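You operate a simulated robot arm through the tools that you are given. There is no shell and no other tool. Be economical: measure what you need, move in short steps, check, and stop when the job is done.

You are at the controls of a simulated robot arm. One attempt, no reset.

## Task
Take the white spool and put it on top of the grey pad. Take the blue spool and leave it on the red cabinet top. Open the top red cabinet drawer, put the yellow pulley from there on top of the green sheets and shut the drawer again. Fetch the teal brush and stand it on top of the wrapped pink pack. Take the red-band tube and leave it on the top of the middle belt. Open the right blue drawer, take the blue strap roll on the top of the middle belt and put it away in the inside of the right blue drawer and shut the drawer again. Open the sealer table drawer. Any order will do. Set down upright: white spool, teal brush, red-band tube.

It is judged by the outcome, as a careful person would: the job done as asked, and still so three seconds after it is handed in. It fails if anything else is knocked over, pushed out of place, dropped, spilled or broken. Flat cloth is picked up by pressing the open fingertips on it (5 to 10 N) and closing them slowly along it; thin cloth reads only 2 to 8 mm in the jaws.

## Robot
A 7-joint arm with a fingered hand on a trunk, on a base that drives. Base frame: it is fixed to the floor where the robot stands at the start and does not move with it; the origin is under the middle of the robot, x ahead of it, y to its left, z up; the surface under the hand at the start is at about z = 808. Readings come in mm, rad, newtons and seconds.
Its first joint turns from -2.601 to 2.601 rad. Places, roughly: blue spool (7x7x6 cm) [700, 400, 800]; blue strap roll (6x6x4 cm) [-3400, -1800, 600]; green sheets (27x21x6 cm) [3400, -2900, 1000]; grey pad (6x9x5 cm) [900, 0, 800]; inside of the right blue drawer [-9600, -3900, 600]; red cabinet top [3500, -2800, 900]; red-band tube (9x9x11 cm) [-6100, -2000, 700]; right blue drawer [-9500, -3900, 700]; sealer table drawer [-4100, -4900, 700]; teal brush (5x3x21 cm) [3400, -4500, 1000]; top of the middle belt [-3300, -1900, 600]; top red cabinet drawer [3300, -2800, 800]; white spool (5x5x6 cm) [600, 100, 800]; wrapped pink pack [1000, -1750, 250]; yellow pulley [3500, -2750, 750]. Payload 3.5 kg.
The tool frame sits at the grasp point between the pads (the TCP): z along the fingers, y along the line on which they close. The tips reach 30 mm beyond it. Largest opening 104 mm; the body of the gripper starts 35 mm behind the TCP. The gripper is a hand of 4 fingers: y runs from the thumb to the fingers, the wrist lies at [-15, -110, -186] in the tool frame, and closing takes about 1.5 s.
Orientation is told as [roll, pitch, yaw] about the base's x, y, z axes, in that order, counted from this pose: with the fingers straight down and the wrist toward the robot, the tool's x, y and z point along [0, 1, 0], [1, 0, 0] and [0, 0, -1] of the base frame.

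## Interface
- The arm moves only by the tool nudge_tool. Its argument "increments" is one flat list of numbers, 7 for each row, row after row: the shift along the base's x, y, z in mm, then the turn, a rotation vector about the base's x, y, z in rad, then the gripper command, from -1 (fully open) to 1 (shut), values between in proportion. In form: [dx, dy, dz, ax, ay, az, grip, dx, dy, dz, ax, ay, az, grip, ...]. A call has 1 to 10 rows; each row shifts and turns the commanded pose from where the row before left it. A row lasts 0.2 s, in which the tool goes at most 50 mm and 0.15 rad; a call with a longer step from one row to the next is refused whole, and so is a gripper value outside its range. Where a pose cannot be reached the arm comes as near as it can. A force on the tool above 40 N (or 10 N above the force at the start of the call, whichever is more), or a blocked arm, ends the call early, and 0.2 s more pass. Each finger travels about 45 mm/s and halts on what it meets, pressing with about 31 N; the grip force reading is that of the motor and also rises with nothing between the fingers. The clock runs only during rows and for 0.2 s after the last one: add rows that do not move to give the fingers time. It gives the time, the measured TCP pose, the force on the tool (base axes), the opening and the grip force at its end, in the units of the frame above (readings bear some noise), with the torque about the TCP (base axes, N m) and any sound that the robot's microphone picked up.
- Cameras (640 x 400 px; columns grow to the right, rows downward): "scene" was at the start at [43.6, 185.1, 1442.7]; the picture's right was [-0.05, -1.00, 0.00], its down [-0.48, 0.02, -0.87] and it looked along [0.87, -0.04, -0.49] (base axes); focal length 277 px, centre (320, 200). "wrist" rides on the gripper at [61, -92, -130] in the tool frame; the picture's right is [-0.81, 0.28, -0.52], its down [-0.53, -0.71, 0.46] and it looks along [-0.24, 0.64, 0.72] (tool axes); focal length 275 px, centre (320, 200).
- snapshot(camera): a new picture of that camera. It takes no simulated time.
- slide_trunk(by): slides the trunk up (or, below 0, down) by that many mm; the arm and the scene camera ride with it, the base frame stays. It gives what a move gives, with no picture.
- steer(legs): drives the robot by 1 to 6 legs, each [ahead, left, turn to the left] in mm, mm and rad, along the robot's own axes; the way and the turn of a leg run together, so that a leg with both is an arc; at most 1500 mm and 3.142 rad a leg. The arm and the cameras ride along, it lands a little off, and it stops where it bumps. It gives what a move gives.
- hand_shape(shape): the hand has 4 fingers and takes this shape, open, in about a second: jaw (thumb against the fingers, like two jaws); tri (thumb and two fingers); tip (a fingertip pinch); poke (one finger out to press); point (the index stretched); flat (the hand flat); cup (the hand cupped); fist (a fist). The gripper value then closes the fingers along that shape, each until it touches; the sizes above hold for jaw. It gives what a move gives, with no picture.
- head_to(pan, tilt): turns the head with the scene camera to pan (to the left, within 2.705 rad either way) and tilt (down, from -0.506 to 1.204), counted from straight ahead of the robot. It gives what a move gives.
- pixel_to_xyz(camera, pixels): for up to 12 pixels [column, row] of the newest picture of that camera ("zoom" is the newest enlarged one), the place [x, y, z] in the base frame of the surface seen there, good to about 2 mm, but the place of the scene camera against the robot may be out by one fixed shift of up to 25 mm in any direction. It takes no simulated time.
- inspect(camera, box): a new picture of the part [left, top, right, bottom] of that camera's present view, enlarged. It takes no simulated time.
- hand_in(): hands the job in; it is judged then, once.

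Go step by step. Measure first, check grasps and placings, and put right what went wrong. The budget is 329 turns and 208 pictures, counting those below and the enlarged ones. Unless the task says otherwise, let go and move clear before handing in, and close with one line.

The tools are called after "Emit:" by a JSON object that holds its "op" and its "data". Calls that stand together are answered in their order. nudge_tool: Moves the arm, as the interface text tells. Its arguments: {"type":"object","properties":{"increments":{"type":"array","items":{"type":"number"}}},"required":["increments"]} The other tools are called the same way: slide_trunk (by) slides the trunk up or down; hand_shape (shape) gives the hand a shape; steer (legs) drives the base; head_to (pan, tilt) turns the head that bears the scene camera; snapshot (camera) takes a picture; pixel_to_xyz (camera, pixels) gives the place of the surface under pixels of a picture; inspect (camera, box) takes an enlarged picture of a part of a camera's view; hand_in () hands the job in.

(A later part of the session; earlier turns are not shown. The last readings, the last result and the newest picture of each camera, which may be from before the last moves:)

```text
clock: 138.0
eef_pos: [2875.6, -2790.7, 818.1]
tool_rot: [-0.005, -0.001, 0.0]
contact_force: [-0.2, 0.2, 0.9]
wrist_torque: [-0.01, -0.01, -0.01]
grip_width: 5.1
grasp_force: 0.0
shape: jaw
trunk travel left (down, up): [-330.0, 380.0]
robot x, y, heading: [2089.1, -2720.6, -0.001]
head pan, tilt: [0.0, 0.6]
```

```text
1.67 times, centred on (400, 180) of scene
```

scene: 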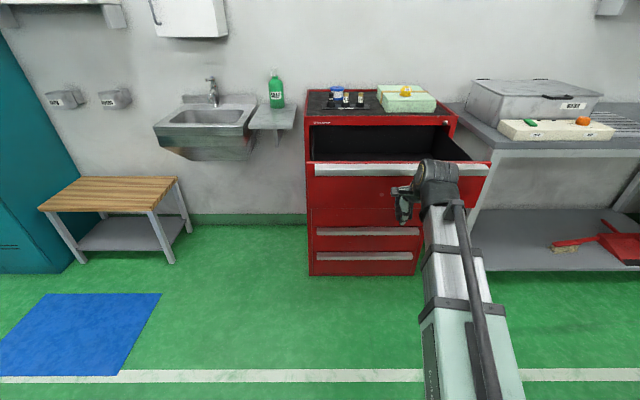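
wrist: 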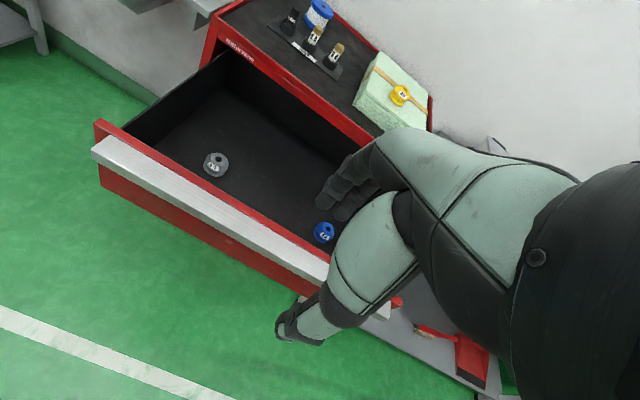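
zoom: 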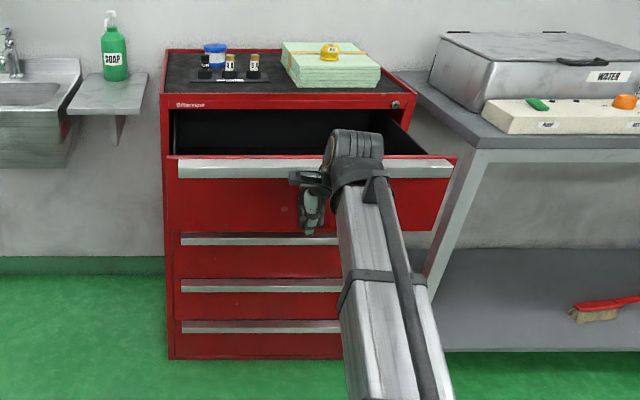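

The drawer is moving in with hardly any force. I keep pushing, then drive on.

Emit:
{"op": "nudge_tool", "data": {"increments": [15, 0, 0, 0, 0, 0, 0.9, 15, 0, 0, 0, 0, 0, 0.9, 15, 0, 0, 0, 0, 0, 0.9, 15, 0, 0, 0, 0, 0, 0.9, 15, 0, 0, 0, 0, 0, 0.9, 0, 0, 0, 0, 0, 0, 0.9]}}

Emit:
{"op": "pixel_to_xyz", "data": {"camera": "zoom", "pixels": [[220, 163], [220, 170], [420, 170]]}}

Emit:
{"op": "inspect", "data": {"camera": "scene", "box": [260, 60, 540, 300]}}

Emit:
{"op": "pixel_to_xyz", "data": {"camera": "zoom", "pixels": [[220, 160], [220, 165], [220, 170], [420, 170]]}}

```text
clock: 139.4
eef_pos: [2952.0, -2788.6, 817.7]
tool_rot: [-0.004, 0.0, 0.0]
contact_force: [-0.3, -0.6, 0.9]
wrist_torque: [-0.01, 0.04, -0.01]
grip_width: 5.2
grasp_force: 0.1
shape: jaw
trunk travel left (down, up): [-330.0, 380.0]
robot x, y, heading: [2084.7, -2725.2, -0.002]
head pan, tilt: [0.0, 0.6]
```

```text
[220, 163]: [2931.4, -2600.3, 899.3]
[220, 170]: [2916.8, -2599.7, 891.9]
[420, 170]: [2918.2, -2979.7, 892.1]
```

```text
1.67 times, centred on (400, 180) of scene
```

zoom: 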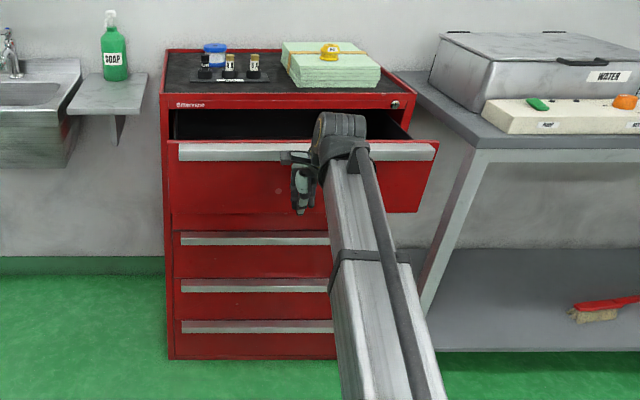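

```text
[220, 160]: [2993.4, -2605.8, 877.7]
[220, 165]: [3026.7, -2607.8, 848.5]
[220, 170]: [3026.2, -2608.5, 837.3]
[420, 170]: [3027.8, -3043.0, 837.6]
```

Contact offset is 43 mm; 197 mm remain. I drive 165 mm and finish with the arm.

Emit:
{"op": "steer", "data": {"legs": [[165, 0, 0]]}}

Emit:
{"op": "nudge_tool", "data": {"increments": [8, 0, 0, 0, 0, 0, 0.9, 8, 0, 0, 0, 0, 0, 0.9, 8, 0, 0, 0, 0, 0, 0.9, 5, 0, 0, 0, 0, 0, 0.9, 5, 0, 0, 0, 0, 0, 0.9, 3, 0, 0, 0, 0, 0, 0.9, 3, 0, 0, 0, 0, 0, 0.9, 3, 0, 0, 0, 0, 0, 0.9]}}

Emit:
{"op": "inspect", "data": {"camera": "scene", "box": [240, 80, 520, 300]}}

Emit:
{"op": "pixel_to_xyz", "data": {"camera": "zoom", "pixels": [[220, 160], [220, 165], [220, 170], [220, 175], [220, 180], [220, 185], [220, 190], [220, 200]]}}

```text
clock: 140.9
eef_pos: [3116.0, -2787.7, 817.1]
tool_rot: [-0.006, -0.001, 0.002]
contact_force: [-0.5, 0.1, 0.2]
wrist_torque: [-0.03, 0.02, 0.02]
grip_width: 5.3
grasp_force: 0.0
shape: jaw
trunk travel left (down, up): [-330.0, 380.0]
robot x, y, heading: [2248.9, -2724.3, -0.002]
head pan, tilt: [0.0, 0.6]
```

```text
clock: 142.7
eef_pos: [3155.4, -2787.3, 816.4]
tool_rot: [-0.005, 0.004, 0.001]
contact_force: [-22.0, 1.0, -6.9]
wrist_torque: [-0.01, -1.21, -0.17]
grip_width: 5.6
grasp_force: 0.1
shape: jaw
trunk travel left (down, up): [-330.0, 380.0]
robot x, y, heading: [2248.1, -2723.9, -0.004]
head pan, tilt: [0.0, 0.6]
```

```text
1.82 times, centred on (380, 190) of scene
```

zoom: 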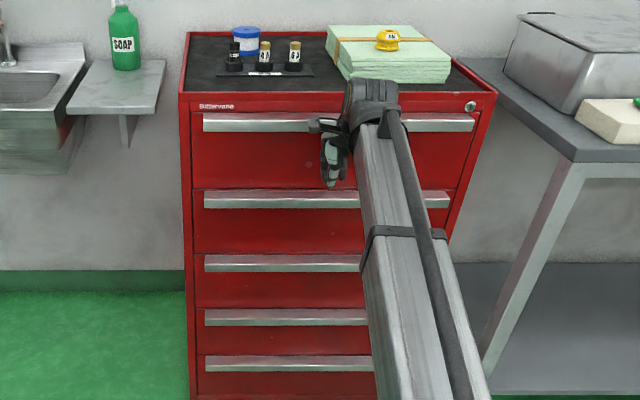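

```text
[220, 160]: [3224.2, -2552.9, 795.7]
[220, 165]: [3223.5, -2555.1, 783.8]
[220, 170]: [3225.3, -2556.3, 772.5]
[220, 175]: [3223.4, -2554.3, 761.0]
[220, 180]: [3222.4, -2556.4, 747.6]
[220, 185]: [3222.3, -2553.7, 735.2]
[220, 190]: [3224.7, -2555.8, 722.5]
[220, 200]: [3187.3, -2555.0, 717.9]
```

The drawer is shut (face at x 3224). I back off, raise the trunk and go right to the bench with the teal brush.

Emit:
{"op": "nudge_tool", "data": {"increments": [-20, 0, 0, 0, 0, 0, 0.9, -30, 0, 0, 0, 0, 0, 0.5, -40, 0, 0, 0, 0, 0, 0, -40, 0, 0, 0, 0, 0, -0.5, -40, 0, 0, 0, 0, 0, -0.5, -40, 0, 0, 0, 0, 0, -0.5]}}

Emit:
{"op": "slide_trunk", "data": {"by": 345}}

Emit:
{"op": "steer", "data": {"legs": [[0, -800, 0], [0, -800, 0]]}}

Emit:
{"op": "snapshot", "data": {"camera": "scene"}}

```text
clock: 144.1
eef_pos: [2948.6, -2790.8, 816.5]
tool_rot: [-0.006, 0.001, 0.001]
contact_force: [0.0, -0.1, -0.1]
wrist_torque: [-0.01, 0.03, 0.03]
grip_width: 77.4
grasp_force: 0.1
shape: jaw
trunk travel left (down, up): [-330.0, 380.0]
robot x, y, heading: [2248.2, -2725.9, -0.002]
head pan, tilt: [0.0, 0.6]
```

```text
clock: 147.4
eef_pos: [2947.6, -2790.3, 1163.2]
tool_rot: [-0.006, 0.0, 0.0]
contact_force: [-0.4, 0.1, -0.2]
wrist_torque: [-0.01, 0.02, 0.01]
grip_width: 77.7
grasp_force: 0.1
shape: jaw
trunk travel left (down, up): [-675.0, 35.0]
robot x, y, heading: [2250.8, -2725.4, 0.0]
head pan, tilt: [0.0, 0.6]
```

```text
clock: 155.7
eef_pos: [2921.6, -4426.2, 1163.2]
tool_rot: [-0.005, 0.001, -0.022]
contact_force: [-0.5, 0.0, -0.2]
wrist_torque: [0.0, -0.01, 0.02]
grip_width: 77.7
grasp_force: 0.1
shape: jaw
trunk travel left (down, up): [-675.0, 35.0]
robot x, y, heading: [2226.4, -4345.0, -0.024]
head pan, tilt: [0.0, 0.6]
```

```text
147 pictures are left
```

scene: 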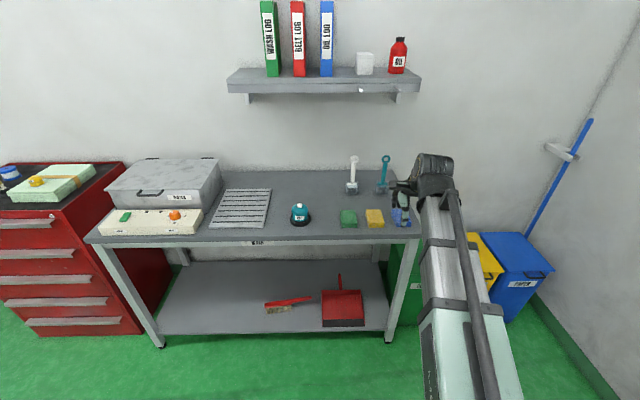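

Emit:
{"op": "inspect", "data": {"camera": "scene", "box": [280, 140, 430, 250]}}

Emit:
{"op": "pixel_to_xyz", "data": {"camera": "scene", "pixels": [[385, 160], [383, 175], [380, 190], [352, 165], [352, 188], [365, 185], [330, 242], [300, 215], [376, 220], [402, 215]]}}

```text
3.64 times, centred on (355, 195) of scene
```

zoom: 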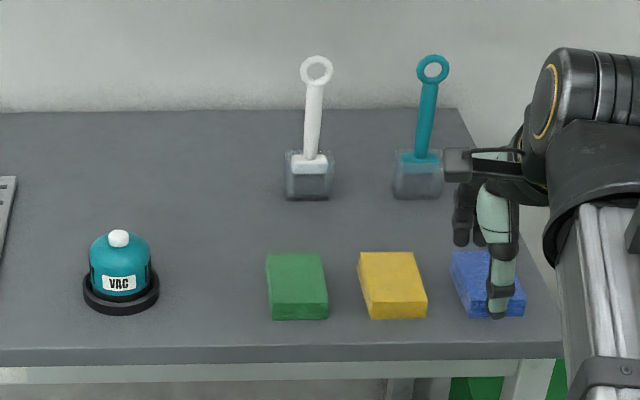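

```text
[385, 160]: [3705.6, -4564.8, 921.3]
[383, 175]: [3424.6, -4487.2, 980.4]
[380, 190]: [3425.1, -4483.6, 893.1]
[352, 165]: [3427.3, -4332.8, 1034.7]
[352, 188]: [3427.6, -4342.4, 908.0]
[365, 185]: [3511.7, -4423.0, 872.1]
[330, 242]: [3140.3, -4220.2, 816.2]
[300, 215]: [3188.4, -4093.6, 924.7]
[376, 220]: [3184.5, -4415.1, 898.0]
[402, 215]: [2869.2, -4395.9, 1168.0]
```

The teal brush stands at about (3430, −4505), top ≈ z 1090, handle free. I'll grip its handle from the front with a level hand (thumb left, fingers right), so I reorient the hand here.

Emit:
{"op": "nudge_tool", "data": {"increments": [0, 0, 0, 0.0866, -0.0866, -0.0866, -0.5, 0, 0, 0, 0.0866, -0.0866, -0.0866, -0.5, 0, 0, 0, 0.0866, -0.0866, -0.0866, -0.5, 0, 0, 0, 0.0866, -0.0866, -0.0866, -0.5, 0, 0, 0, 0.0866, -0.0866, -0.0866, -0.5, 0, 0, 0, 0.0866, -0.0866, -0.0866, -0.5, 0, 0, 0, 0.0866, -0.0866, -0.0866, -0.5, 0, 0, 0, 0.0866, -0.0866, -0.0866, -0.5, 0, 0, 0, 0.0866, -0.0866, -0.0866, -0.5, 0, 0, 0, 0.0866, -0.0866, -0.0866, -0.5]}}

Emit:
{"op": "nudge_tool", "data": {"increments": [0, 0, 0, 0.0866, -0.0866, -0.0866, -0.5, 0, 0, 0, 0.0866, -0.0866, -0.0866, -0.5, 0, 0, 0, 0.0866, -0.0866, -0.0866, -0.5, 0, 0, 0, 0.0825, -0.0825, -0.0825, -0.5, 0, 0, 0, 0, 0, 0, -0.5]}}

Emit:
{"op": "snapshot", "data": {"camera": "scene"}}

Emit:
{"op": "snapshot", "data": {"camera": "wrist"}}

```text
clock: 157.9
eef_pos: [2921.6, -4425.8, 1161.3]
tool_rot: [1.162, -0.253, -1.17]
contact_force: [-0.2, 0.0, 0.4]
wrist_torque: [-0.02, 0.02, 0.01]
grip_width: 77.6
grasp_force: 0.0
shape: jaw
trunk travel left (down, up): [-675.0, 35.0]
robot x, y, heading: [2223.3, -4347.2, -0.018]
head pan, tilt: [0.0, 0.6]
```

```text
clock: 159.1
eef_pos: [2922.8, -4431.4, 1214.5]
tool_rot: [1.531, 0.024, -1.565]
contact_force: [-0.7, -0.1, 0.2]
wrist_torque: [-0.01, 0.0, -0.02]
grip_width: 77.8
grasp_force: 0.1
shape: jaw
out of reach, approached as far as the arm can: row 3, 4
trunk travel left (down, up): [-675.0, 35.0]
robot x, y, heading: [2224.9, -4341.3, -0.019]
head pan, tilt: [0.0, 0.6]
```

```text
145 pictures are left
```

scene: 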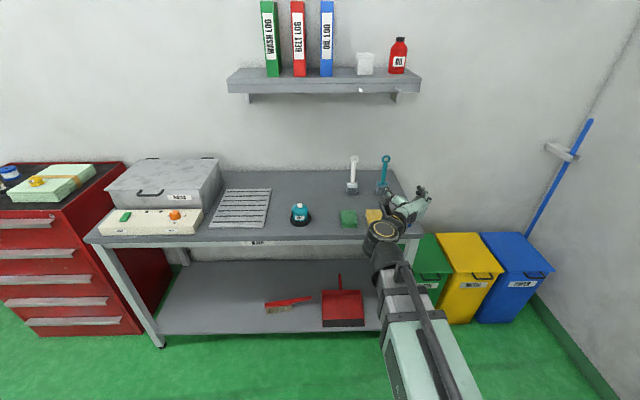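

```text
144 pictures are left
```

wrist: 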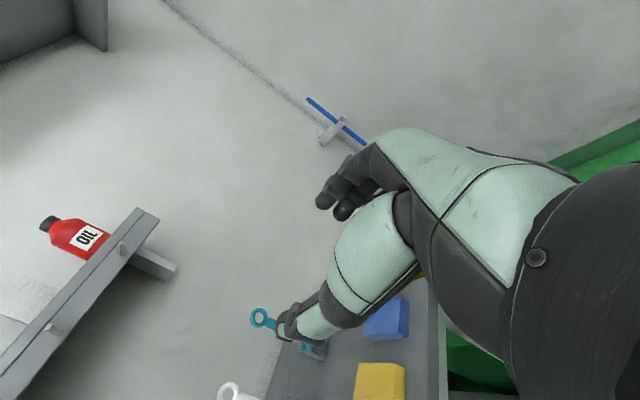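

The hand is level now. I lower the trunk to bring it to z ≈ 1000 and drive closer to the brush.

Emit:
{"op": "slide_trunk", "data": {"by": -210}}

Emit:
{"op": "steer", "data": {"legs": [[280, -45, 0.018]]}}

Emit:
{"op": "snapshot", "data": {"camera": "wrist"}}

Emit:
{"op": "snapshot", "data": {"camera": "scene"}}

```text
clock: 161.4
eef_pos: [2921.6, -4430.6, 1003.6]
tool_rot: [1.529, 0.025, -1.567]
contact_force: [0.3, -0.6, 0.5]
wrist_torque: [-0.04, -0.01, 0.02]
grip_width: 77.7
grasp_force: 0.1
shape: jaw
trunk travel left (down, up): [-465.0, 245.0]
robot x, y, heading: [2221.0, -4344.5, -0.017]
head pan, tilt: [0.0, 0.6]
```

```text
clock: 163.3
eef_pos: [3200.9, -4470.1, 1004.8]
tool_rot: [1.53, 0.025, -1.55]
contact_force: [0.1, -0.2, 0.0]
wrist_torque: [0.0, 0.03, -0.02]
grip_width: 78.0
grasp_force: 0.0
shape: jaw
trunk travel left (down, up): [-465.0, 245.0]
robot x, y, heading: [2498.1, -4396.1, -0.006]
head pan, tilt: [0.0, 0.6]
```

```text
143 pictures are left
```

wrist: 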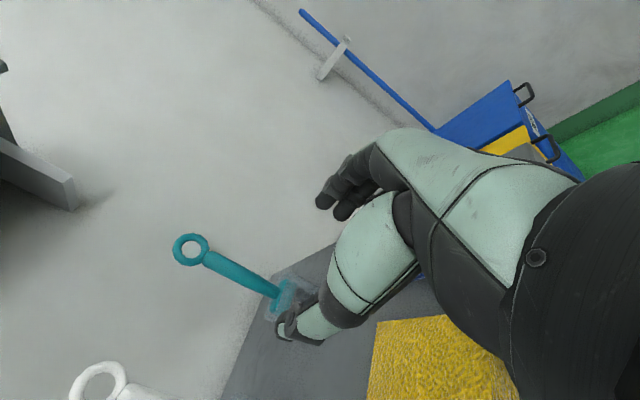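

```text
142 pictures are left
```

scene: 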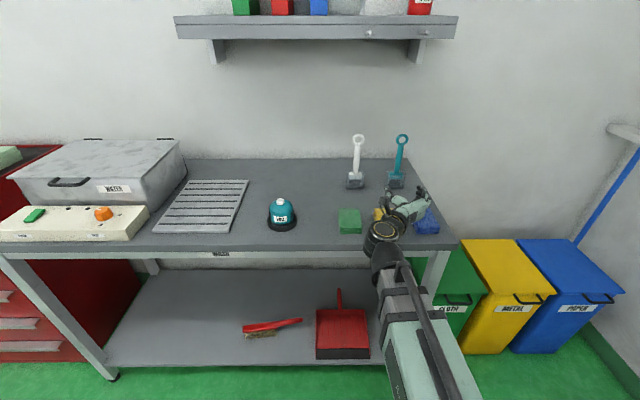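

Emit:
{"op": "inspect", "data": {"camera": "wrist", "box": [60, 210, 340, 400]}}

Emit:
{"op": "pixel_to_xyz", "data": {"camera": "wrist", "pixels": [[206, 256], [225, 268], [245, 278], [270, 290], [180, 238], [205, 245], [290, 280], [275, 310], [135, 388], [300, 285], [268, 318], [240, 360]]}}

Emit:
{"op": "inspect", "data": {"camera": "scene", "box": [330, 120, 450, 250]}}

```text
2.11 times, centred on (200, 305) of wrist
```

zoom: 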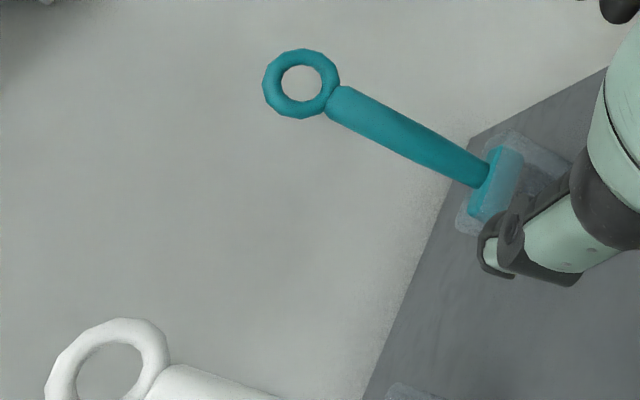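

```text
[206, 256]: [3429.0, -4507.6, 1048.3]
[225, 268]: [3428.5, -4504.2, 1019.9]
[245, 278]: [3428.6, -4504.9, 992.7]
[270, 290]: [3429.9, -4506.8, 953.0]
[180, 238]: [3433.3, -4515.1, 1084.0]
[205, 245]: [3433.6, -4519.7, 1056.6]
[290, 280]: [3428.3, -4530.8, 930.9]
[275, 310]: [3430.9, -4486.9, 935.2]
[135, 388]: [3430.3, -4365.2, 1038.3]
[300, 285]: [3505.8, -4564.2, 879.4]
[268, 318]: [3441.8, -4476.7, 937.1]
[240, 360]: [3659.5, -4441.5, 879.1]
```

```text
3.08 times, centred on (390, 185) of scene
```

zoom: 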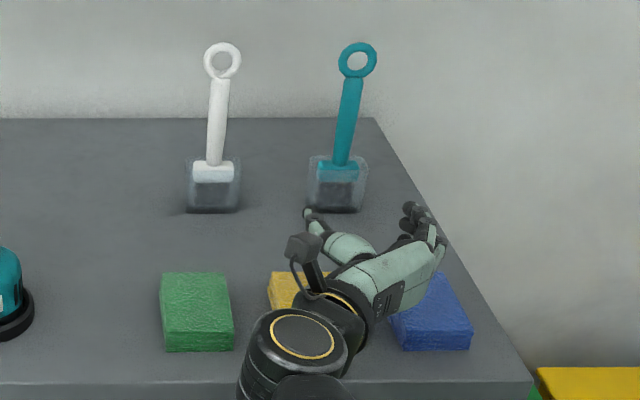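

The brush stands in a clear cup (rim z ≈ 945); its handle axis is about (3437, −4507). I advance the open hand around the handle and true up the tilt.

Emit:
{"op": "nudge_tool", "data": {"increments": [0, -19, -2, -0.025, -0.041, -0.021, -0.5, 0, -18, -2, 0, 0, 0, -0.5, 40, 0, 0, 0, 0, 0, -0.5, 40, 0, 0, 0, 0, 0, -0.5, 40, 0, 0, 0, 0, 0, -0.5, 30, 0, 0, 0, 0, 0, -0.5, 0, 0, 0, 0, 0, 0, -0.5]}}

Emit:
{"op": "snapshot", "data": {"camera": "wrist"}}

Emit:
{"op": "inspect", "data": {"camera": "scene", "box": [330, 120, 450, 250]}}

```text
clock: 164.9
eef_pos: [3350.2, -4512.0, 1033.2]
tool_rot: [1.558, 0.001, -1.569]
contact_force: [0.2, 0.8, -0.4]
wrist_torque: [0.01, 0.03, 0.0]
grip_width: 77.7
grasp_force: 0.1
shape: jaw
out of reach, approached as far as the arm can: row 1, 2, 4, 6
trunk travel left (down, up): [-465.0, 245.0]
robot x, y, heading: [2501.2, -4392.4, -0.006]
head pan, tilt: [0.0, 0.6]
```

```text
139 pictures are left
```

wrist: 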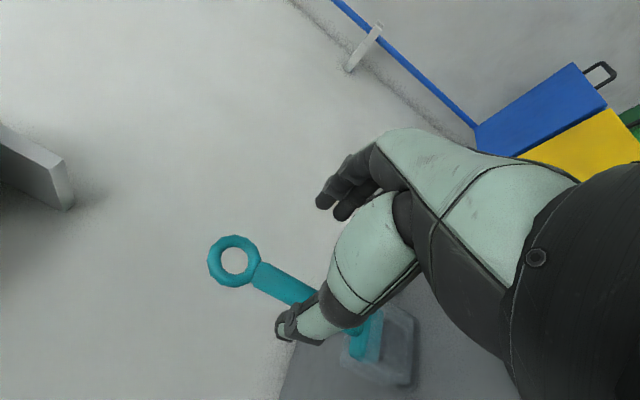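

```text
3.08 times, centred on (390, 185) of scene
```

zoom: 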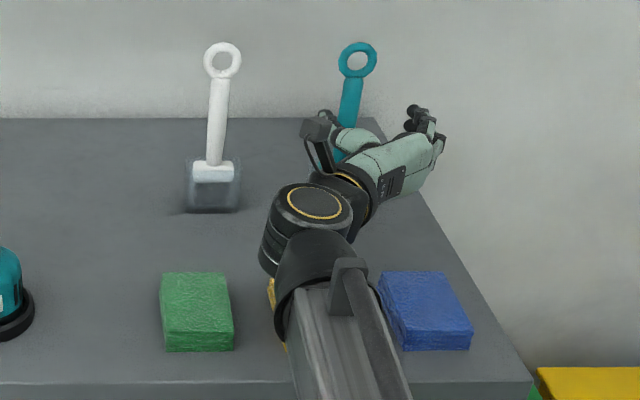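

Arm rides up at its limit, so I use the trunk and base instead: lower 33 mm, then drive 86 mm ahead.

Emit:
{"op": "slide_trunk", "data": {"by": -33}}

Emit:
{"op": "steer", "data": {"legs": [[60, 3, 0]]}}

Emit:
{"op": "snapshot", "data": {"camera": "wrist"}}

Emit:
{"op": "inspect", "data": {"camera": "scene", "box": [330, 120, 450, 250]}}

```text
clock: 165.7
eef_pos: [3350.4, -4512.0, 1000.0]
tool_rot: [1.557, -0.002, -1.568]
contact_force: [-0.2, 1.1, 0.2]
wrist_torque: [0.0, 0.0, 0.02]
grip_width: 77.9
grasp_force: 0.1
shape: jaw
trunk travel left (down, up): [-432.0, 278.0]
robot x, y, heading: [2501.3, -4393.0, -0.004]
head pan, tilt: [0.0, 0.6]
```

```text
clock: 166.7
eef_pos: [3409.2, -4509.8, 999.8]
tool_rot: [1.56, 0.0, -1.57]
contact_force: [0.7, -0.7, -0.6]
wrist_torque: [0.02, -0.01, -0.01]
grip_width: 78.1
grasp_force: 0.0
shape: jaw
trunk travel left (down, up): [-432.0, 278.0]
robot x, y, heading: [2561.9, -4389.0, -0.006]
head pan, tilt: [0.0, 0.6]
```

```text
137 pictures are left
```

wrist: 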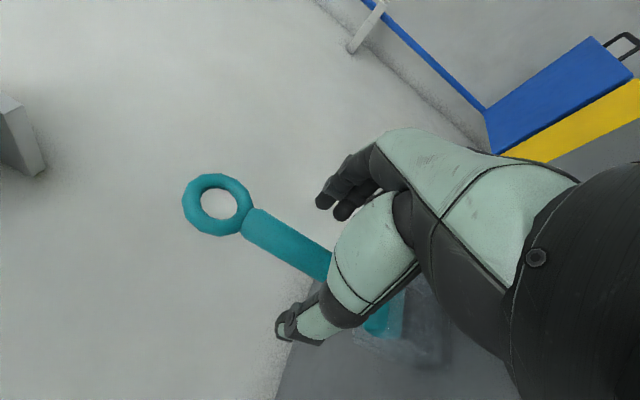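

```text
3.08 times, centred on (390, 185) of scene
```

zoom: 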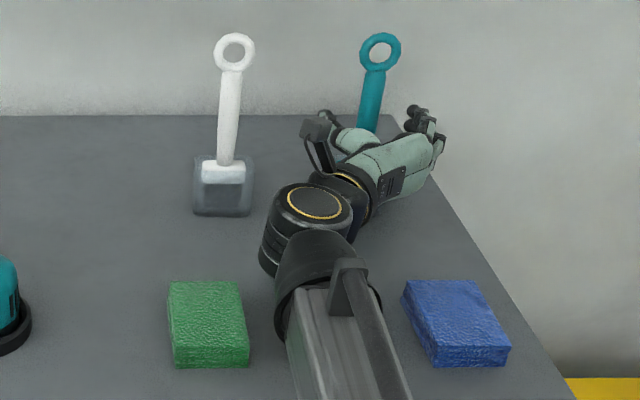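

Handle lies between thumb and fingers but 28 mm ahead. I drive 25 mm more and close slowly.

Emit:
{"op": "steer", "data": {"legs": [[25, 2, 0]]}}

Emit:
{"op": "nudge_tool", "data": {"increments": [0, 0, 0, 0, 0, 0, -0.2, 0, 0, 0, 0, 0, 0, 0.1, 0, 0, 0, 0, 0, 0, 0.4, 0, 0, 0, 0, 0, 0, 0.7, 0, 0, 0, 0, 0, 0, 0.9, 0, 0, 0, 0, 0, 0, 0.9, 0, 0, 0, 0, 0, 0, 0.9]}}

Emit:
{"op": "snapshot", "data": {"camera": "wrist"}}

Emit:
{"op": "inspect", "data": {"camera": "scene", "box": [330, 120, 450, 250]}}

```text
clock: 167.5
eef_pos: [3434.4, -4507.1, 999.6]
tool_rot: [1.56, 0.0, -1.57]
contact_force: [-0.5, -0.3, 0.4]
wrist_torque: [-0.05, -0.03, 0.02]
grip_width: 78.0
grasp_force: 0.0
shape: jaw
trunk travel left (down, up): [-432.0, 278.0]
robot x, y, heading: [2585.3, -4384.3, -0.004]
head pan, tilt: [0.0, 0.6]
```

```text
clock: 169.1
eef_pos: [3434.6, -4505.8, 999.9]
tool_rot: [1.559, 0.0, -1.57]
contact_force: [-0.4, 0.3, -1.3]
wrist_torque: [0.0, 0.02, -0.01]
grip_width: 5.3
grasp_force: 0.0
shape: jaw
trunk travel left (down, up): [-432.0, 278.0]
robot x, y, heading: [2583.3, -4391.1, -0.004]
head pan, tilt: [0.0, 0.6]
```

```text
135 pictures are left
```

wrist: 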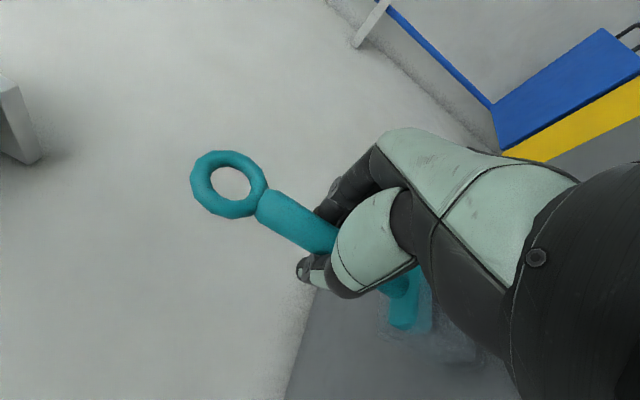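

```text
3.08 times, centred on (390, 185) of scene
```

zoom: 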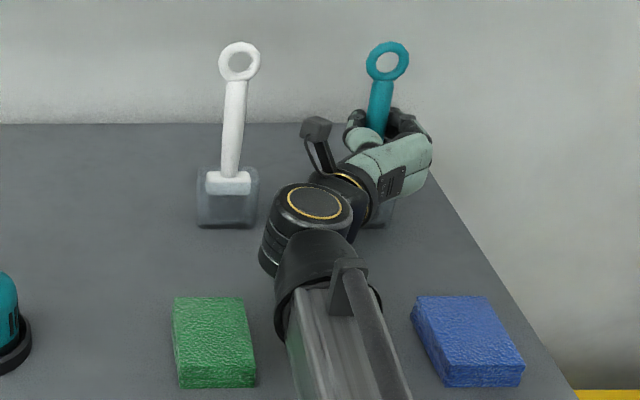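

The hand closed to 5 mm without load, so the handle is not pinched. I measure where the handle lies relative to the TCP.

Emit:
{"op": "inspect", "data": {"camera": "wrist", "box": [230, 140, 450, 340]}}

Emit:
{"op": "pixel_to_xyz", "data": {"camera": "wrist", "pixels": [[265, 205], [290, 220], [315, 235], [328, 243], [405, 310], [307, 268], [340, 190], [325, 215], [310, 258], [230, 180]]}}

```text
2.00 times, centred on (340, 240) of wrist
```

zoom: 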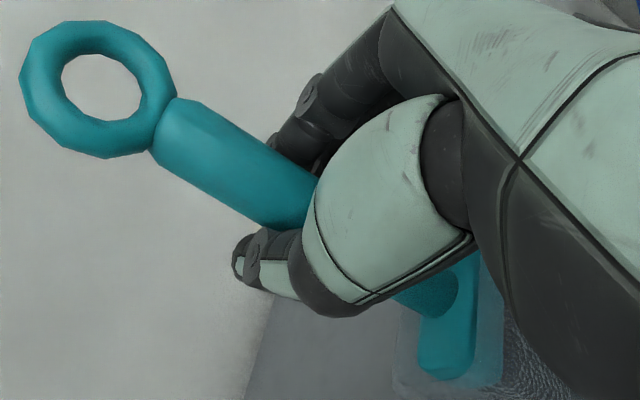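

```text
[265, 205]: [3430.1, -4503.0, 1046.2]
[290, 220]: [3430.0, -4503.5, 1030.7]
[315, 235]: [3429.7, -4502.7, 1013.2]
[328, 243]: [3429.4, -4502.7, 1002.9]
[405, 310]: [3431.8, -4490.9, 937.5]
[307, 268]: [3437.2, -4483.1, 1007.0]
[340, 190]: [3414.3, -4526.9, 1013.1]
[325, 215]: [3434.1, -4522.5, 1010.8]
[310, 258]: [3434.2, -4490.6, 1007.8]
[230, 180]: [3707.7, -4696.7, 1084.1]
```

Emit:
{"op": "nudge_tool", "data": {"increments": [0, 0, 0, 0, 0, 0, 1, 0, 0, 0, 0, 0, 0, 1, 0, 0, 0, 0, 0, 0, 1]}}

Emit:
{"op": "inspect", "data": {"camera": "wrist", "box": [230, 140, 450, 340]}}

```text
clock: 169.9
eef_pos: [3433.5, -4507.6, 999.2]
tool_rot: [1.559, 0.001, -1.566]
contact_force: [0.3, 0.3, 0.9]
wrist_torque: [-0.06, -0.04, -0.03]
grip_width: 7.2
grasp_force: 31.3
shape: jaw
trunk travel left (down, up): [-432.0, 278.0]
robot x, y, heading: [2585.0, -4386.6, -0.0]
head pan, tilt: [0.0, 0.6]
```

```text
2.00 times, centred on (340, 240) of wrist
```

zoom: 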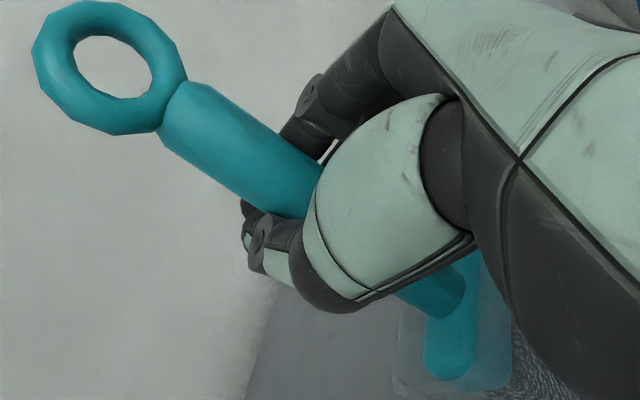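

Now it grips (31 N). I lift with the trunk, straight up out of the cup.

Emit:
{"op": "slide_trunk", "data": {"by": 40}}

Emit:
{"op": "snapshot", "data": {"camera": "wrist"}}

Emit:
{"op": "inspect", "data": {"camera": "scene", "box": [330, 100, 450, 250]}}

```text
clock: 170.7
eef_pos: [3434.3, -4506.8, 1040.7]
tool_rot: [1.559, -0.002, -1.567]
contact_force: [0.3, -1.0, -0.1]
wrist_torque: [-0.05, 0.04, -0.02]
grip_width: 6.6
grasp_force: 30.8
shape: jaw
trunk travel left (down, up): [-472.0, 238.0]
robot x, y, heading: [2590.3, -4391.5, -0.002]
head pan, tilt: [0.0, 0.6]
```

```text
131 pictures are left
```

wrist: 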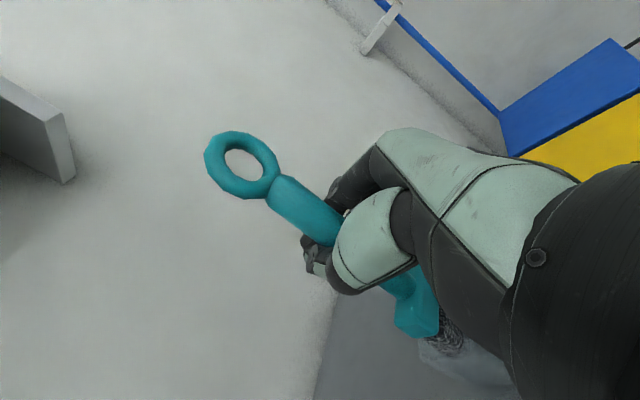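

```text
2.67 times, centred on (390, 175) of scene
```

zoom: 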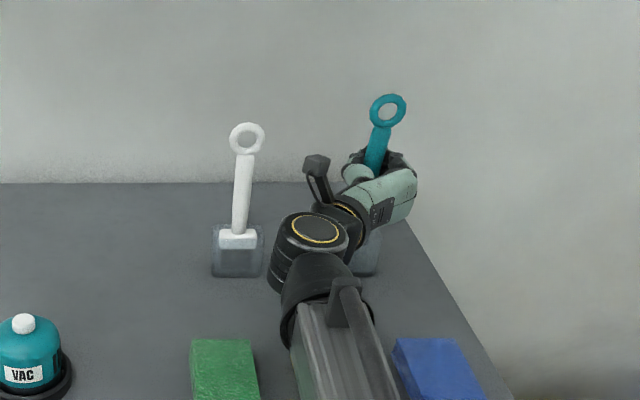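

The brush comes out but leans a bit in the hand. I lift clear of the cup and look closely.

Emit:
{"op": "slide_trunk", "data": {"by": 90}}

Emit:
{"op": "snapshot", "data": {"camera": "wrist"}}

Emit:
{"op": "inspect", "data": {"camera": "scene", "box": [330, 60, 450, 220]}}

```text
clock: 172.0
eef_pos: [3434.5, -4508.3, 1129.2]
tool_rot: [1.559, 0.0, -1.569]
contact_force: [-1.5, 0.2, -0.4]
wrist_torque: [0.0, 0.04, -0.01]
grip_width: 6.6
grasp_force: 31.4
shape: jaw
trunk travel left (down, up): [-562.0, 148.0]
robot x, y, heading: [2587.2, -4391.1, -0.002]
head pan, tilt: [0.0, 0.6]
```

```text
129 pictures are left
```

wrist: 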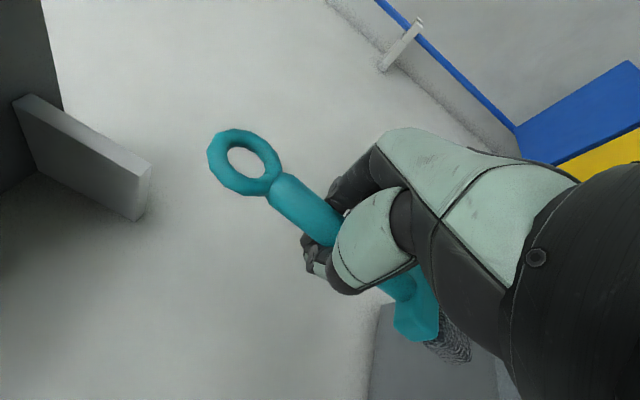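

```text
2.50 times, centred on (390, 140) of scene
```

zoom: 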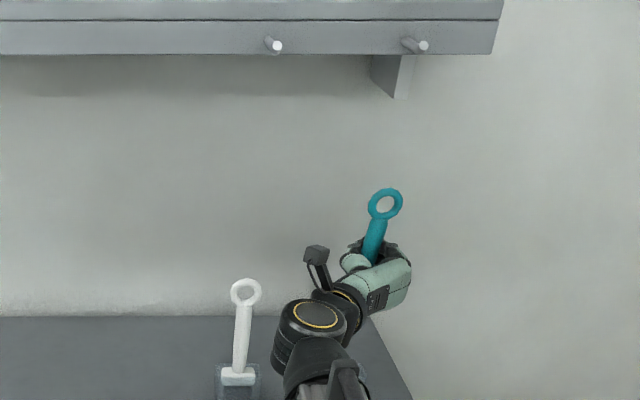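

Emit:
{"op": "inspect", "data": {"camera": "wrist", "box": [190, 110, 490, 380]}}

Emit:
{"op": "pixel_to_xyz", "data": {"camera": "wrist", "pixels": [[275, 182], [290, 200], [305, 212], [320, 228], [330, 238], [405, 290], [425, 315], [405, 328], [435, 325], [460, 345], [435, 345]]}}

```text
1.48 times, centred on (340, 245) of wrist
```

zoom: 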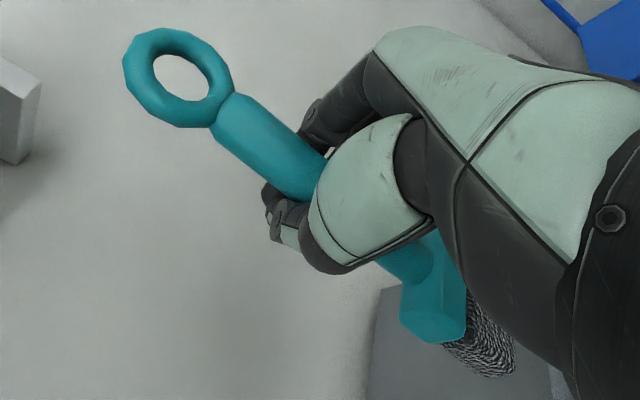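

```text
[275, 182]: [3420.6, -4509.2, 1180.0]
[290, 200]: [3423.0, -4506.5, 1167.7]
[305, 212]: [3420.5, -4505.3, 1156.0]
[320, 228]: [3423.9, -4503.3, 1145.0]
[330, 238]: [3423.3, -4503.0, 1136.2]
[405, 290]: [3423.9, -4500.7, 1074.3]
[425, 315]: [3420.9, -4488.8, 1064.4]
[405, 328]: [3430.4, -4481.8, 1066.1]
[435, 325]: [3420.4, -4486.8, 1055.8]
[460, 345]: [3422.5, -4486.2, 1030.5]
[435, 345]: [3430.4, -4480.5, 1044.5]
```

The brush is out of its cup, leaning about 0.1 rad. It must later go under table 2, so I back off and test how low the level hand can reach.

Emit:
{"op": "steer", "data": {"legs": [[-500, 0, 0]]}}

Emit:
{"op": "nudge_tool", "data": {"increments": [-35, 0, 0, 0, 0, 0, 1, -35, 0, 0, 0, 0, 0, 1, -35, 0, 0, 0, 0, 0, 1, -35, 0, 0, 0, 0, 0, 1, 0, 0, -30, 0, 0, 0, 1, 0, 0, -30, 0, 0, 0, 1, 0, 0, -30, 0, 0, 0, 1, 0, 0, 0, 0, 0, 0, 1]}}

Emit:
{"op": "snapshot", "data": {"camera": "scene"}}

```text
clock: 174.6
eef_pos: [3061.8, -4491.2, 1130.5]
tool_rot: [1.557, 0.0, -1.558]
contact_force: [-0.7, 0.5, -0.3]
wrist_torque: [-0.02, 0.0, -0.01]
grip_width: 6.6
grasp_force: 31.5
shape: jaw
trunk travel left (down, up): [-562.0, 148.0]
robot x, y, heading: [2212.7, -4380.2, 0.006]
head pan, tilt: [0.0, 0.6]
stopped in leg 1: the robot was blocked; the commanded pose is now the measured one
```

```text
clock: 176.4
eef_pos: [2919.3, -4498.4, 1102.7]
tool_rot: [1.532, 0.005, -1.554]
contact_force: [-0.1, 0.0, -0.9]
wrist_torque: [0.05, 0.04, 0.02]
grip_width: 6.6
grasp_force: 30.9
shape: jaw
out of reach, approached as far as the arm can: row 5, 6, 7
trunk travel left (down, up): [-562.0, 148.0]
robot x, y, heading: [2213.5, -4383.1, 0.002]
head pan, tilt: [0.0, 0.6]
```

```text
126 pictures are left
```

scene: 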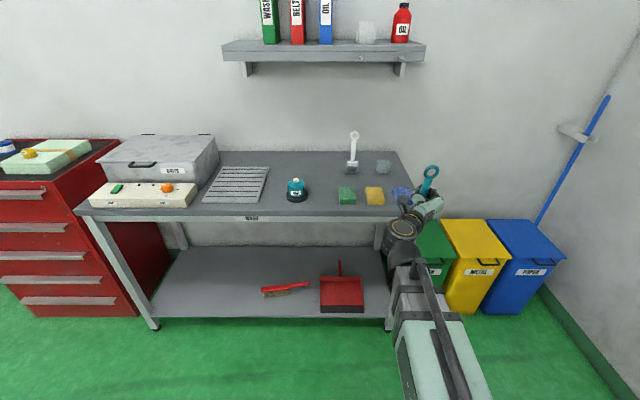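

Reverse was blocked at x ≈ 2212: something stands behind. I look back.

Emit:
{"op": "head_to", "data": {"pan": 2.6, "tilt": 0.7}}

Emit:
{"op": "snapshot", "data": {"camera": "scene"}}

Emit:
{"op": "head_to", "data": {"pan": -2.6, "tilt": 0.7}}

Emit:
{"op": "snapshot", "data": {"camera": "scene"}}

```text
clock: 178.7
eef_pos: [2919.9, -4498.1, 1101.4]
tool_rot: [1.533, 0.005, -1.554]
contact_force: [-1.0, 0.1, 0.3]
wrist_torque: [0.04, 0.02, 0.0]
grip_width: 6.5
grasp_force: 31.3
shape: jaw
trunk travel left (down, up): [-562.0, 148.0]
robot x, y, heading: [2210.5, -4382.9, 0.005]
head pan, tilt: [2.601, 0.7]
```

```text
125 pictures are left
```

scene: 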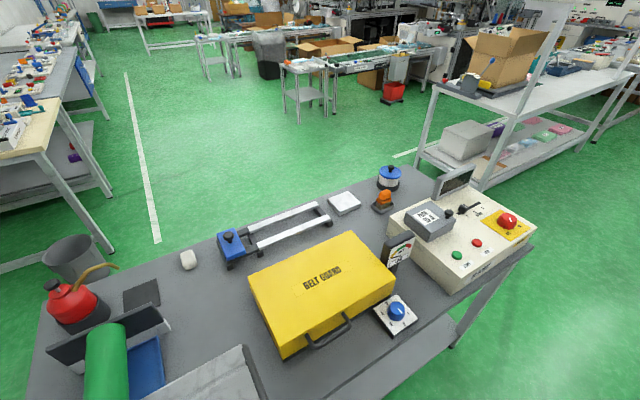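

```text
clock: 182.8
eef_pos: [2919.9, -4496.9, 1100.9]
tool_rot: [1.532, 0.005, -1.554]
contact_force: [0.9, 0.5, 0.3]
wrist_torque: [0.01, -0.01, -0.01]
grip_width: 6.8
grasp_force: 31.2
shape: jaw
trunk travel left (down, up): [-562.0, 148.0]
robot x, y, heading: [2212.1, -4382.3, 0.005]
head pan, tilt: [-2.601, 0.7]
```

```text
124 pictures are left
```

scene: 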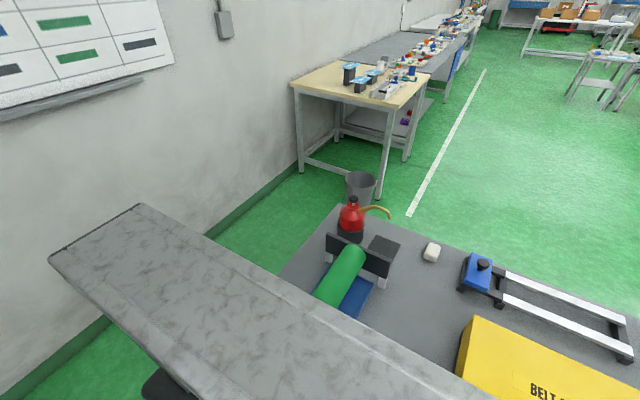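

A work table stands behind me (bumped lightly, its items look undisturbed). I look at table 2's lower shelf from here to find the wrapped pink pack.

Emit:
{"op": "head_to", "data": {"pan": 2.5, "tilt": 0.6}}

Emit:
{"op": "inspect", "data": {"camera": "scene", "box": [340, 0, 640, 220]}}

Emit:
{"op": "snapshot", "data": {"camera": "scene"}}

Emit:
{"op": "pixel_to_xyz", "data": {"camera": "scene", "pixels": [[240, 330], [420, 160], [540, 200], [330, 160], [60, 290]]}}

```text
clock: 186.8
eef_pos: [2919.7, -4497.2, 1102.2]
tool_rot: [1.532, 0.006, -1.555]
contact_force: [0.6, 0.3, -1.3]
wrist_torque: [0.0, 0.01, 0.02]
grip_width: 6.5
grasp_force: 31.2
shape: jaw
trunk travel left (down, up): [-562.0, 148.0]
robot x, y, heading: [2212.9, -4385.5, 0.006]
head pan, tilt: [2.499, 0.6]
```

```text
1.82 times, centred on (490, 110) of scene
```

zoom: 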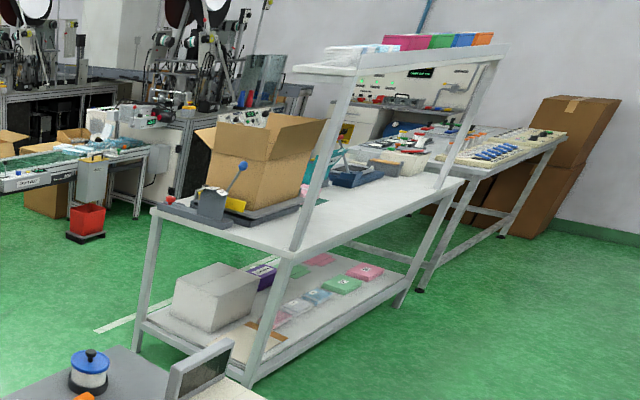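

```text
122 pictures are left
```

scene: 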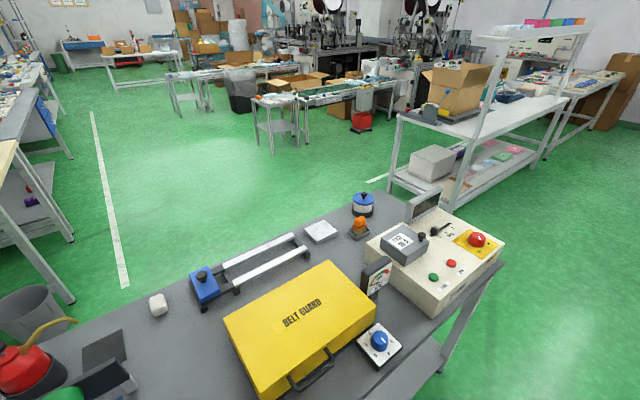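

```text
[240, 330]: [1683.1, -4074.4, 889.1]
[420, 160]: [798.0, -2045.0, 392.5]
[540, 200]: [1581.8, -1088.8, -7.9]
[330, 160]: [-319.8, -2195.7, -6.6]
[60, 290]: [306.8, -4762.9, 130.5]
```

The wrapped packs lie near table 2's +x edge, around y −1750, so I'll come from that side. I drive along the aisle and turn to face −x.

Emit:
{"op": "steer", "data": {"legs": [[90, 0, 0], [0, 1300, 0], [0, 1330, 0], [0, 0, 1.57], [0, 0, 1.566]]}}

Emit:
{"op": "head_to", "data": {"pan": 0.0, "tilt": 0.6}}

Emit:
{"op": "snapshot", "data": {"camera": "scene"}}

```text
clock: 207.9
eef_pos: [1544.3, -1653.4, 1101.6]
tool_rot: [1.533, 0.006, 1.605]
contact_force: [0.1, 0.4, 0.0]
wrist_torque: [0.0, 0.01, 0.01]
grip_width: 6.6
grasp_force: 31.0
shape: jaw
trunk travel left (down, up): [-562.0, 148.0]
robot x, y, heading: [2256.6, -1756.5, -3.117]
head pan, tilt: [2.499, 0.6]
```

```text
clock: 210.2
eef_pos: [1546.0, -1653.2, 1100.9]
tool_rot: [1.533, 0.004, 1.606]
contact_force: [-0.4, -0.9, 0.0]
wrist_torque: [-0.03, -0.03, 0.02]
grip_width: 6.5
grasp_force: 31.2
shape: jaw
trunk travel left (down, up): [-562.0, 148.0]
robot x, y, heading: [2259.4, -1753.1, -3.124]
head pan, tilt: [0.0, 0.6]
```

```text
121 pictures are left
```

scene: 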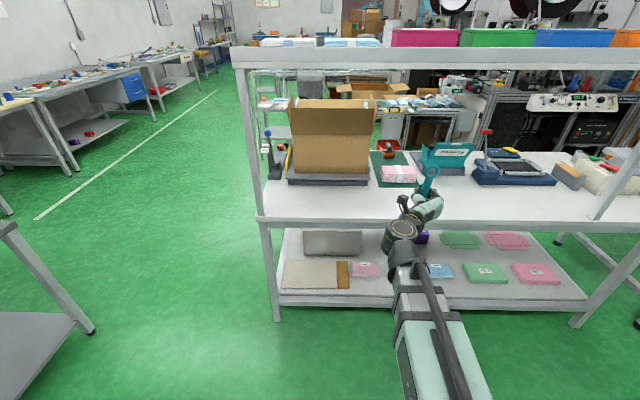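

Emit:
{"op": "inspect", "data": {"camera": "scene", "box": [260, 210, 580, 320]}}

Emit:
{"op": "inspect", "data": {"camera": "scene", "box": [340, 220, 460, 300]}}

Emit:
{"op": "pixel_to_xyz", "data": {"camera": "scene", "pixels": [[365, 268], [353, 268], [377, 268], [365, 276], [440, 270], [400, 173], [330, 240], [320, 275], [260, 218], [300, 300], [485, 270], [365, 262]]}}

```text
2.00 times, centred on (420, 265) of scene
```

zoom: 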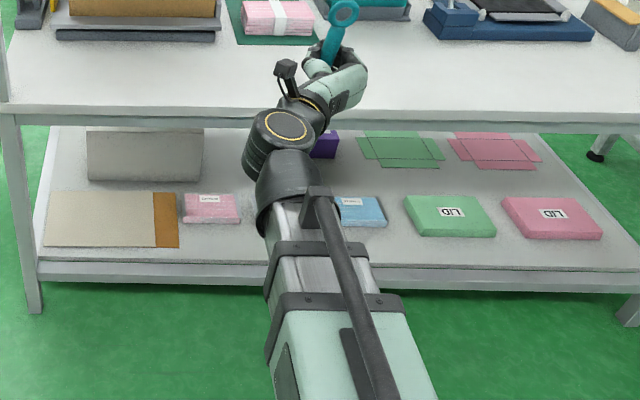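

```text
5.00 times, centred on (400, 260) of scene
```

zoom: 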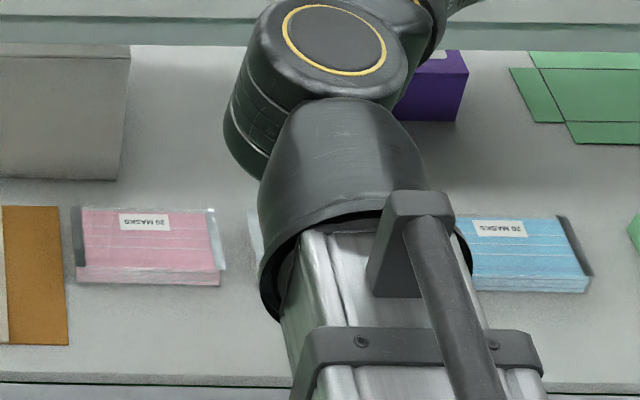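

```text
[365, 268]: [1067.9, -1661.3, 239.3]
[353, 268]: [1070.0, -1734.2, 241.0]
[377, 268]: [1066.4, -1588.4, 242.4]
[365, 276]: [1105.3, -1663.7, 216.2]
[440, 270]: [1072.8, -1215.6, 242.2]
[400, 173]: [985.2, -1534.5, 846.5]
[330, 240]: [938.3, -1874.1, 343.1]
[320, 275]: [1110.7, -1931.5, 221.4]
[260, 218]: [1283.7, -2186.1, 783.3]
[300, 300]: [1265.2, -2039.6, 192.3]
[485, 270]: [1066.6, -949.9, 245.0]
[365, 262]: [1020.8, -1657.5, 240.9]
```

The lower-shelf pink "20 MASKS" pack (scene 365,268) is the target, top z ≈ 248, 230 mm inside the table edge. I lower the trunk fully and test with what downward pitch the hand reaches z ≈ 400.

Emit:
{"op": "slide_trunk", "data": {"by": -560}}

Emit:
{"op": "nudge_tool", "data": {"increments": [0, 0, -15, 0, -0.1, 0, 1, 0, 0, -15, 0, -0.1, 0, 1, 0, 0, -15, 0, -0.1, 0, 1, 0, 0, -15, 0, -0.1, 0, 1, 0, 0, -15, 0, -0.1, 0, 1, 0, 0, 0, 0, 0, 0, 1]}}

Emit:
{"op": "snapshot", "data": {"camera": "scene"}}

Emit:
{"op": "snapshot", "data": {"camera": "wrist"}}

```text
refused: -560 is not a number from -400 to 400
```

```text
clock: 211.6
eef_pos: [1546.6, -1653.7, 1026.4]
tool_rot: [1.031, 0.024, 1.598]
contact_force: [0.1, 0.8, -0.2]
wrist_torque: [0.01, 0.0, -0.04]
grip_width: 6.4
grasp_force: 31.1
shape: jaw
trunk travel left (down, up): [-562.0, 148.0]
robot x, y, heading: [2253.5, -1754.2, -3.12]
head pan, tilt: [0.0, 0.6]
```

```text
118 pictures are left
```

scene: 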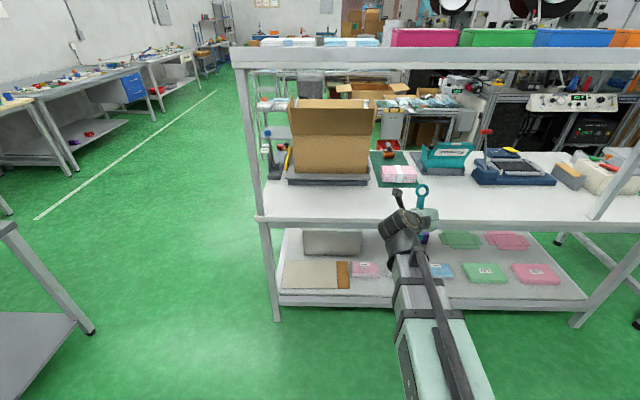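

```text
117 pictures are left
```

wrist: 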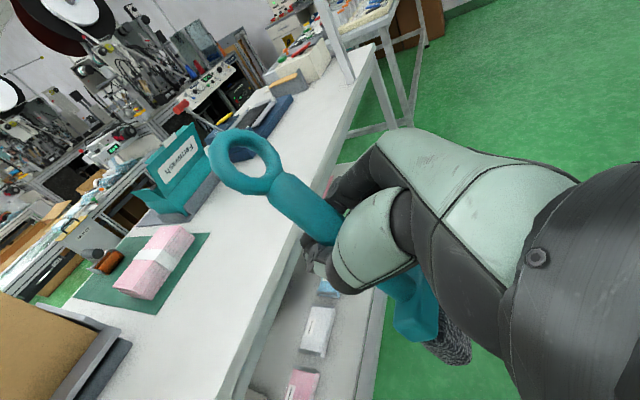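

Emit:
{"op": "nudge_tool", "data": {"increments": [0, 0, -25, 0, 0, 0, 1, 0, 0, -25, 0, 0, 0, 1, 0, 0, -25, 0, 0, 0, 1, 0, 0, -25, 0, 0, 0, 1, 0, 0, 0, 0, 0, 0, 1]}}

```text
clock: 212.8
eef_pos: [1545.5, -1653.2, 926.1]
tool_rot: [1.032, 0.021, 1.599]
contact_force: [0.0, -0.7, 0.0]
wrist_torque: [0.02, 0.02, -0.01]
grip_width: 6.1
grasp_force: 31.4
shape: jaw
trunk travel left (down, up): [-562.0, 148.0]
robot x, y, heading: [2257.0, -1753.7, -3.115]
head pan, tilt: [0.0, 0.6]
```

With a 0.5 rad downward pitch the hand reaches low enough (z ≈ 364 at full trunk down). So I'll stand the brush briefly on the clear strip of table 2's top and re-grip it with a pitched hand; first I level the hand again.

Emit:
{"op": "nudge_tool", "data": {"increments": [0, 0, 30, 0, 0.1, 0, 1, 0, 0, 35, 0, 0.1, 0, 1, 0, 0, 35, 0, 0.1, 0, 1, 0, 0, 35, 0, 0.1, 0, 1, 0, 0, 35, 0, 0.13, 0, 1, 0, 0, 5, 0, 0, 0, 1, 0, 0, 0, 0, 0, 0, 1]}}

Emit:
{"op": "slide_trunk", "data": {"by": -130}}

Emit:
{"op": "steer", "data": {"legs": [[250, 0, 0]]}}

Emit:
{"op": "snapshot", "data": {"camera": "wrist"}}

Emit:
{"op": "snapshot", "data": {"camera": "scene"}}

```text
clock: 214.4
eef_pos: [1548.6, -1651.9, 1117.2]
tool_rot: [1.557, 0.006, 1.607]
contact_force: [0.2, -0.6, -0.8]
wrist_torque: [0.02, -0.02, 0.0]
grip_width: 6.2
grasp_force: 30.9
shape: jaw
out of reach, approached as far as the arm can: row 5
trunk travel left (down, up): [-562.0, 148.0]
robot x, y, heading: [2254.1, -1754.6, -3.113]
head pan, tilt: [0.0, 0.6]
```

```text
clock: 216.0
eef_pos: [1548.2, -1651.5, 987.5]
tool_rot: [1.558, 0.006, 1.606]
contact_force: [-0.2, 0.2, -0.4]
wrist_torque: [0.04, 0.03, 0.0]
grip_width: 6.9
grasp_force: 31.5
shape: jaw
trunk travel left (down, up): [-432.0, 278.0]
robot x, y, heading: [2255.7, -1753.5, -3.119]
head pan, tilt: [0.0, 0.6]
```

```text
clock: 217.8
eef_pos: [1302.4, -1659.1, 986.4]
tool_rot: [1.558, 0.004, 1.608]
contact_force: [-0.5, 0.5, -1.3]
wrist_torque: [-0.01, 0.0, -0.02]
grip_width: 6.1
grasp_force: 31.1
shape: jaw
trunk travel left (down, up): [-432.0, 278.0]
robot x, y, heading: [2009.8, -1759.8, -3.122]
head pan, tilt: [0.0, 0.6]
```

```text
116 pictures are left
```

wrist: 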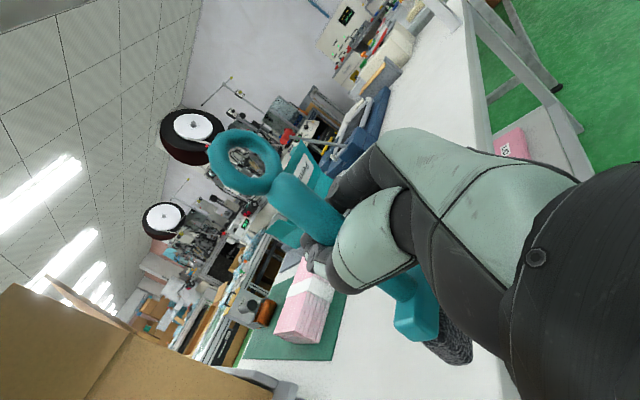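

```text
115 pictures are left
```

scene: 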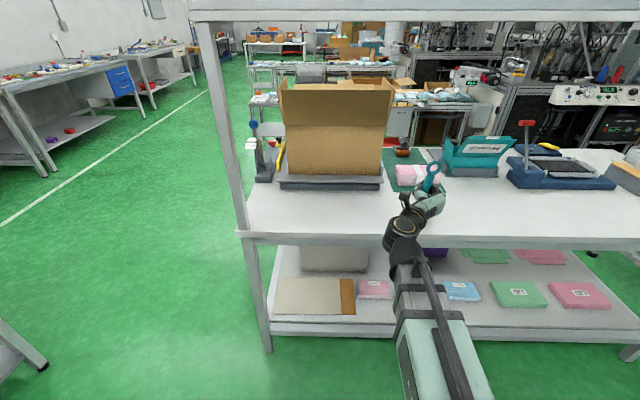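

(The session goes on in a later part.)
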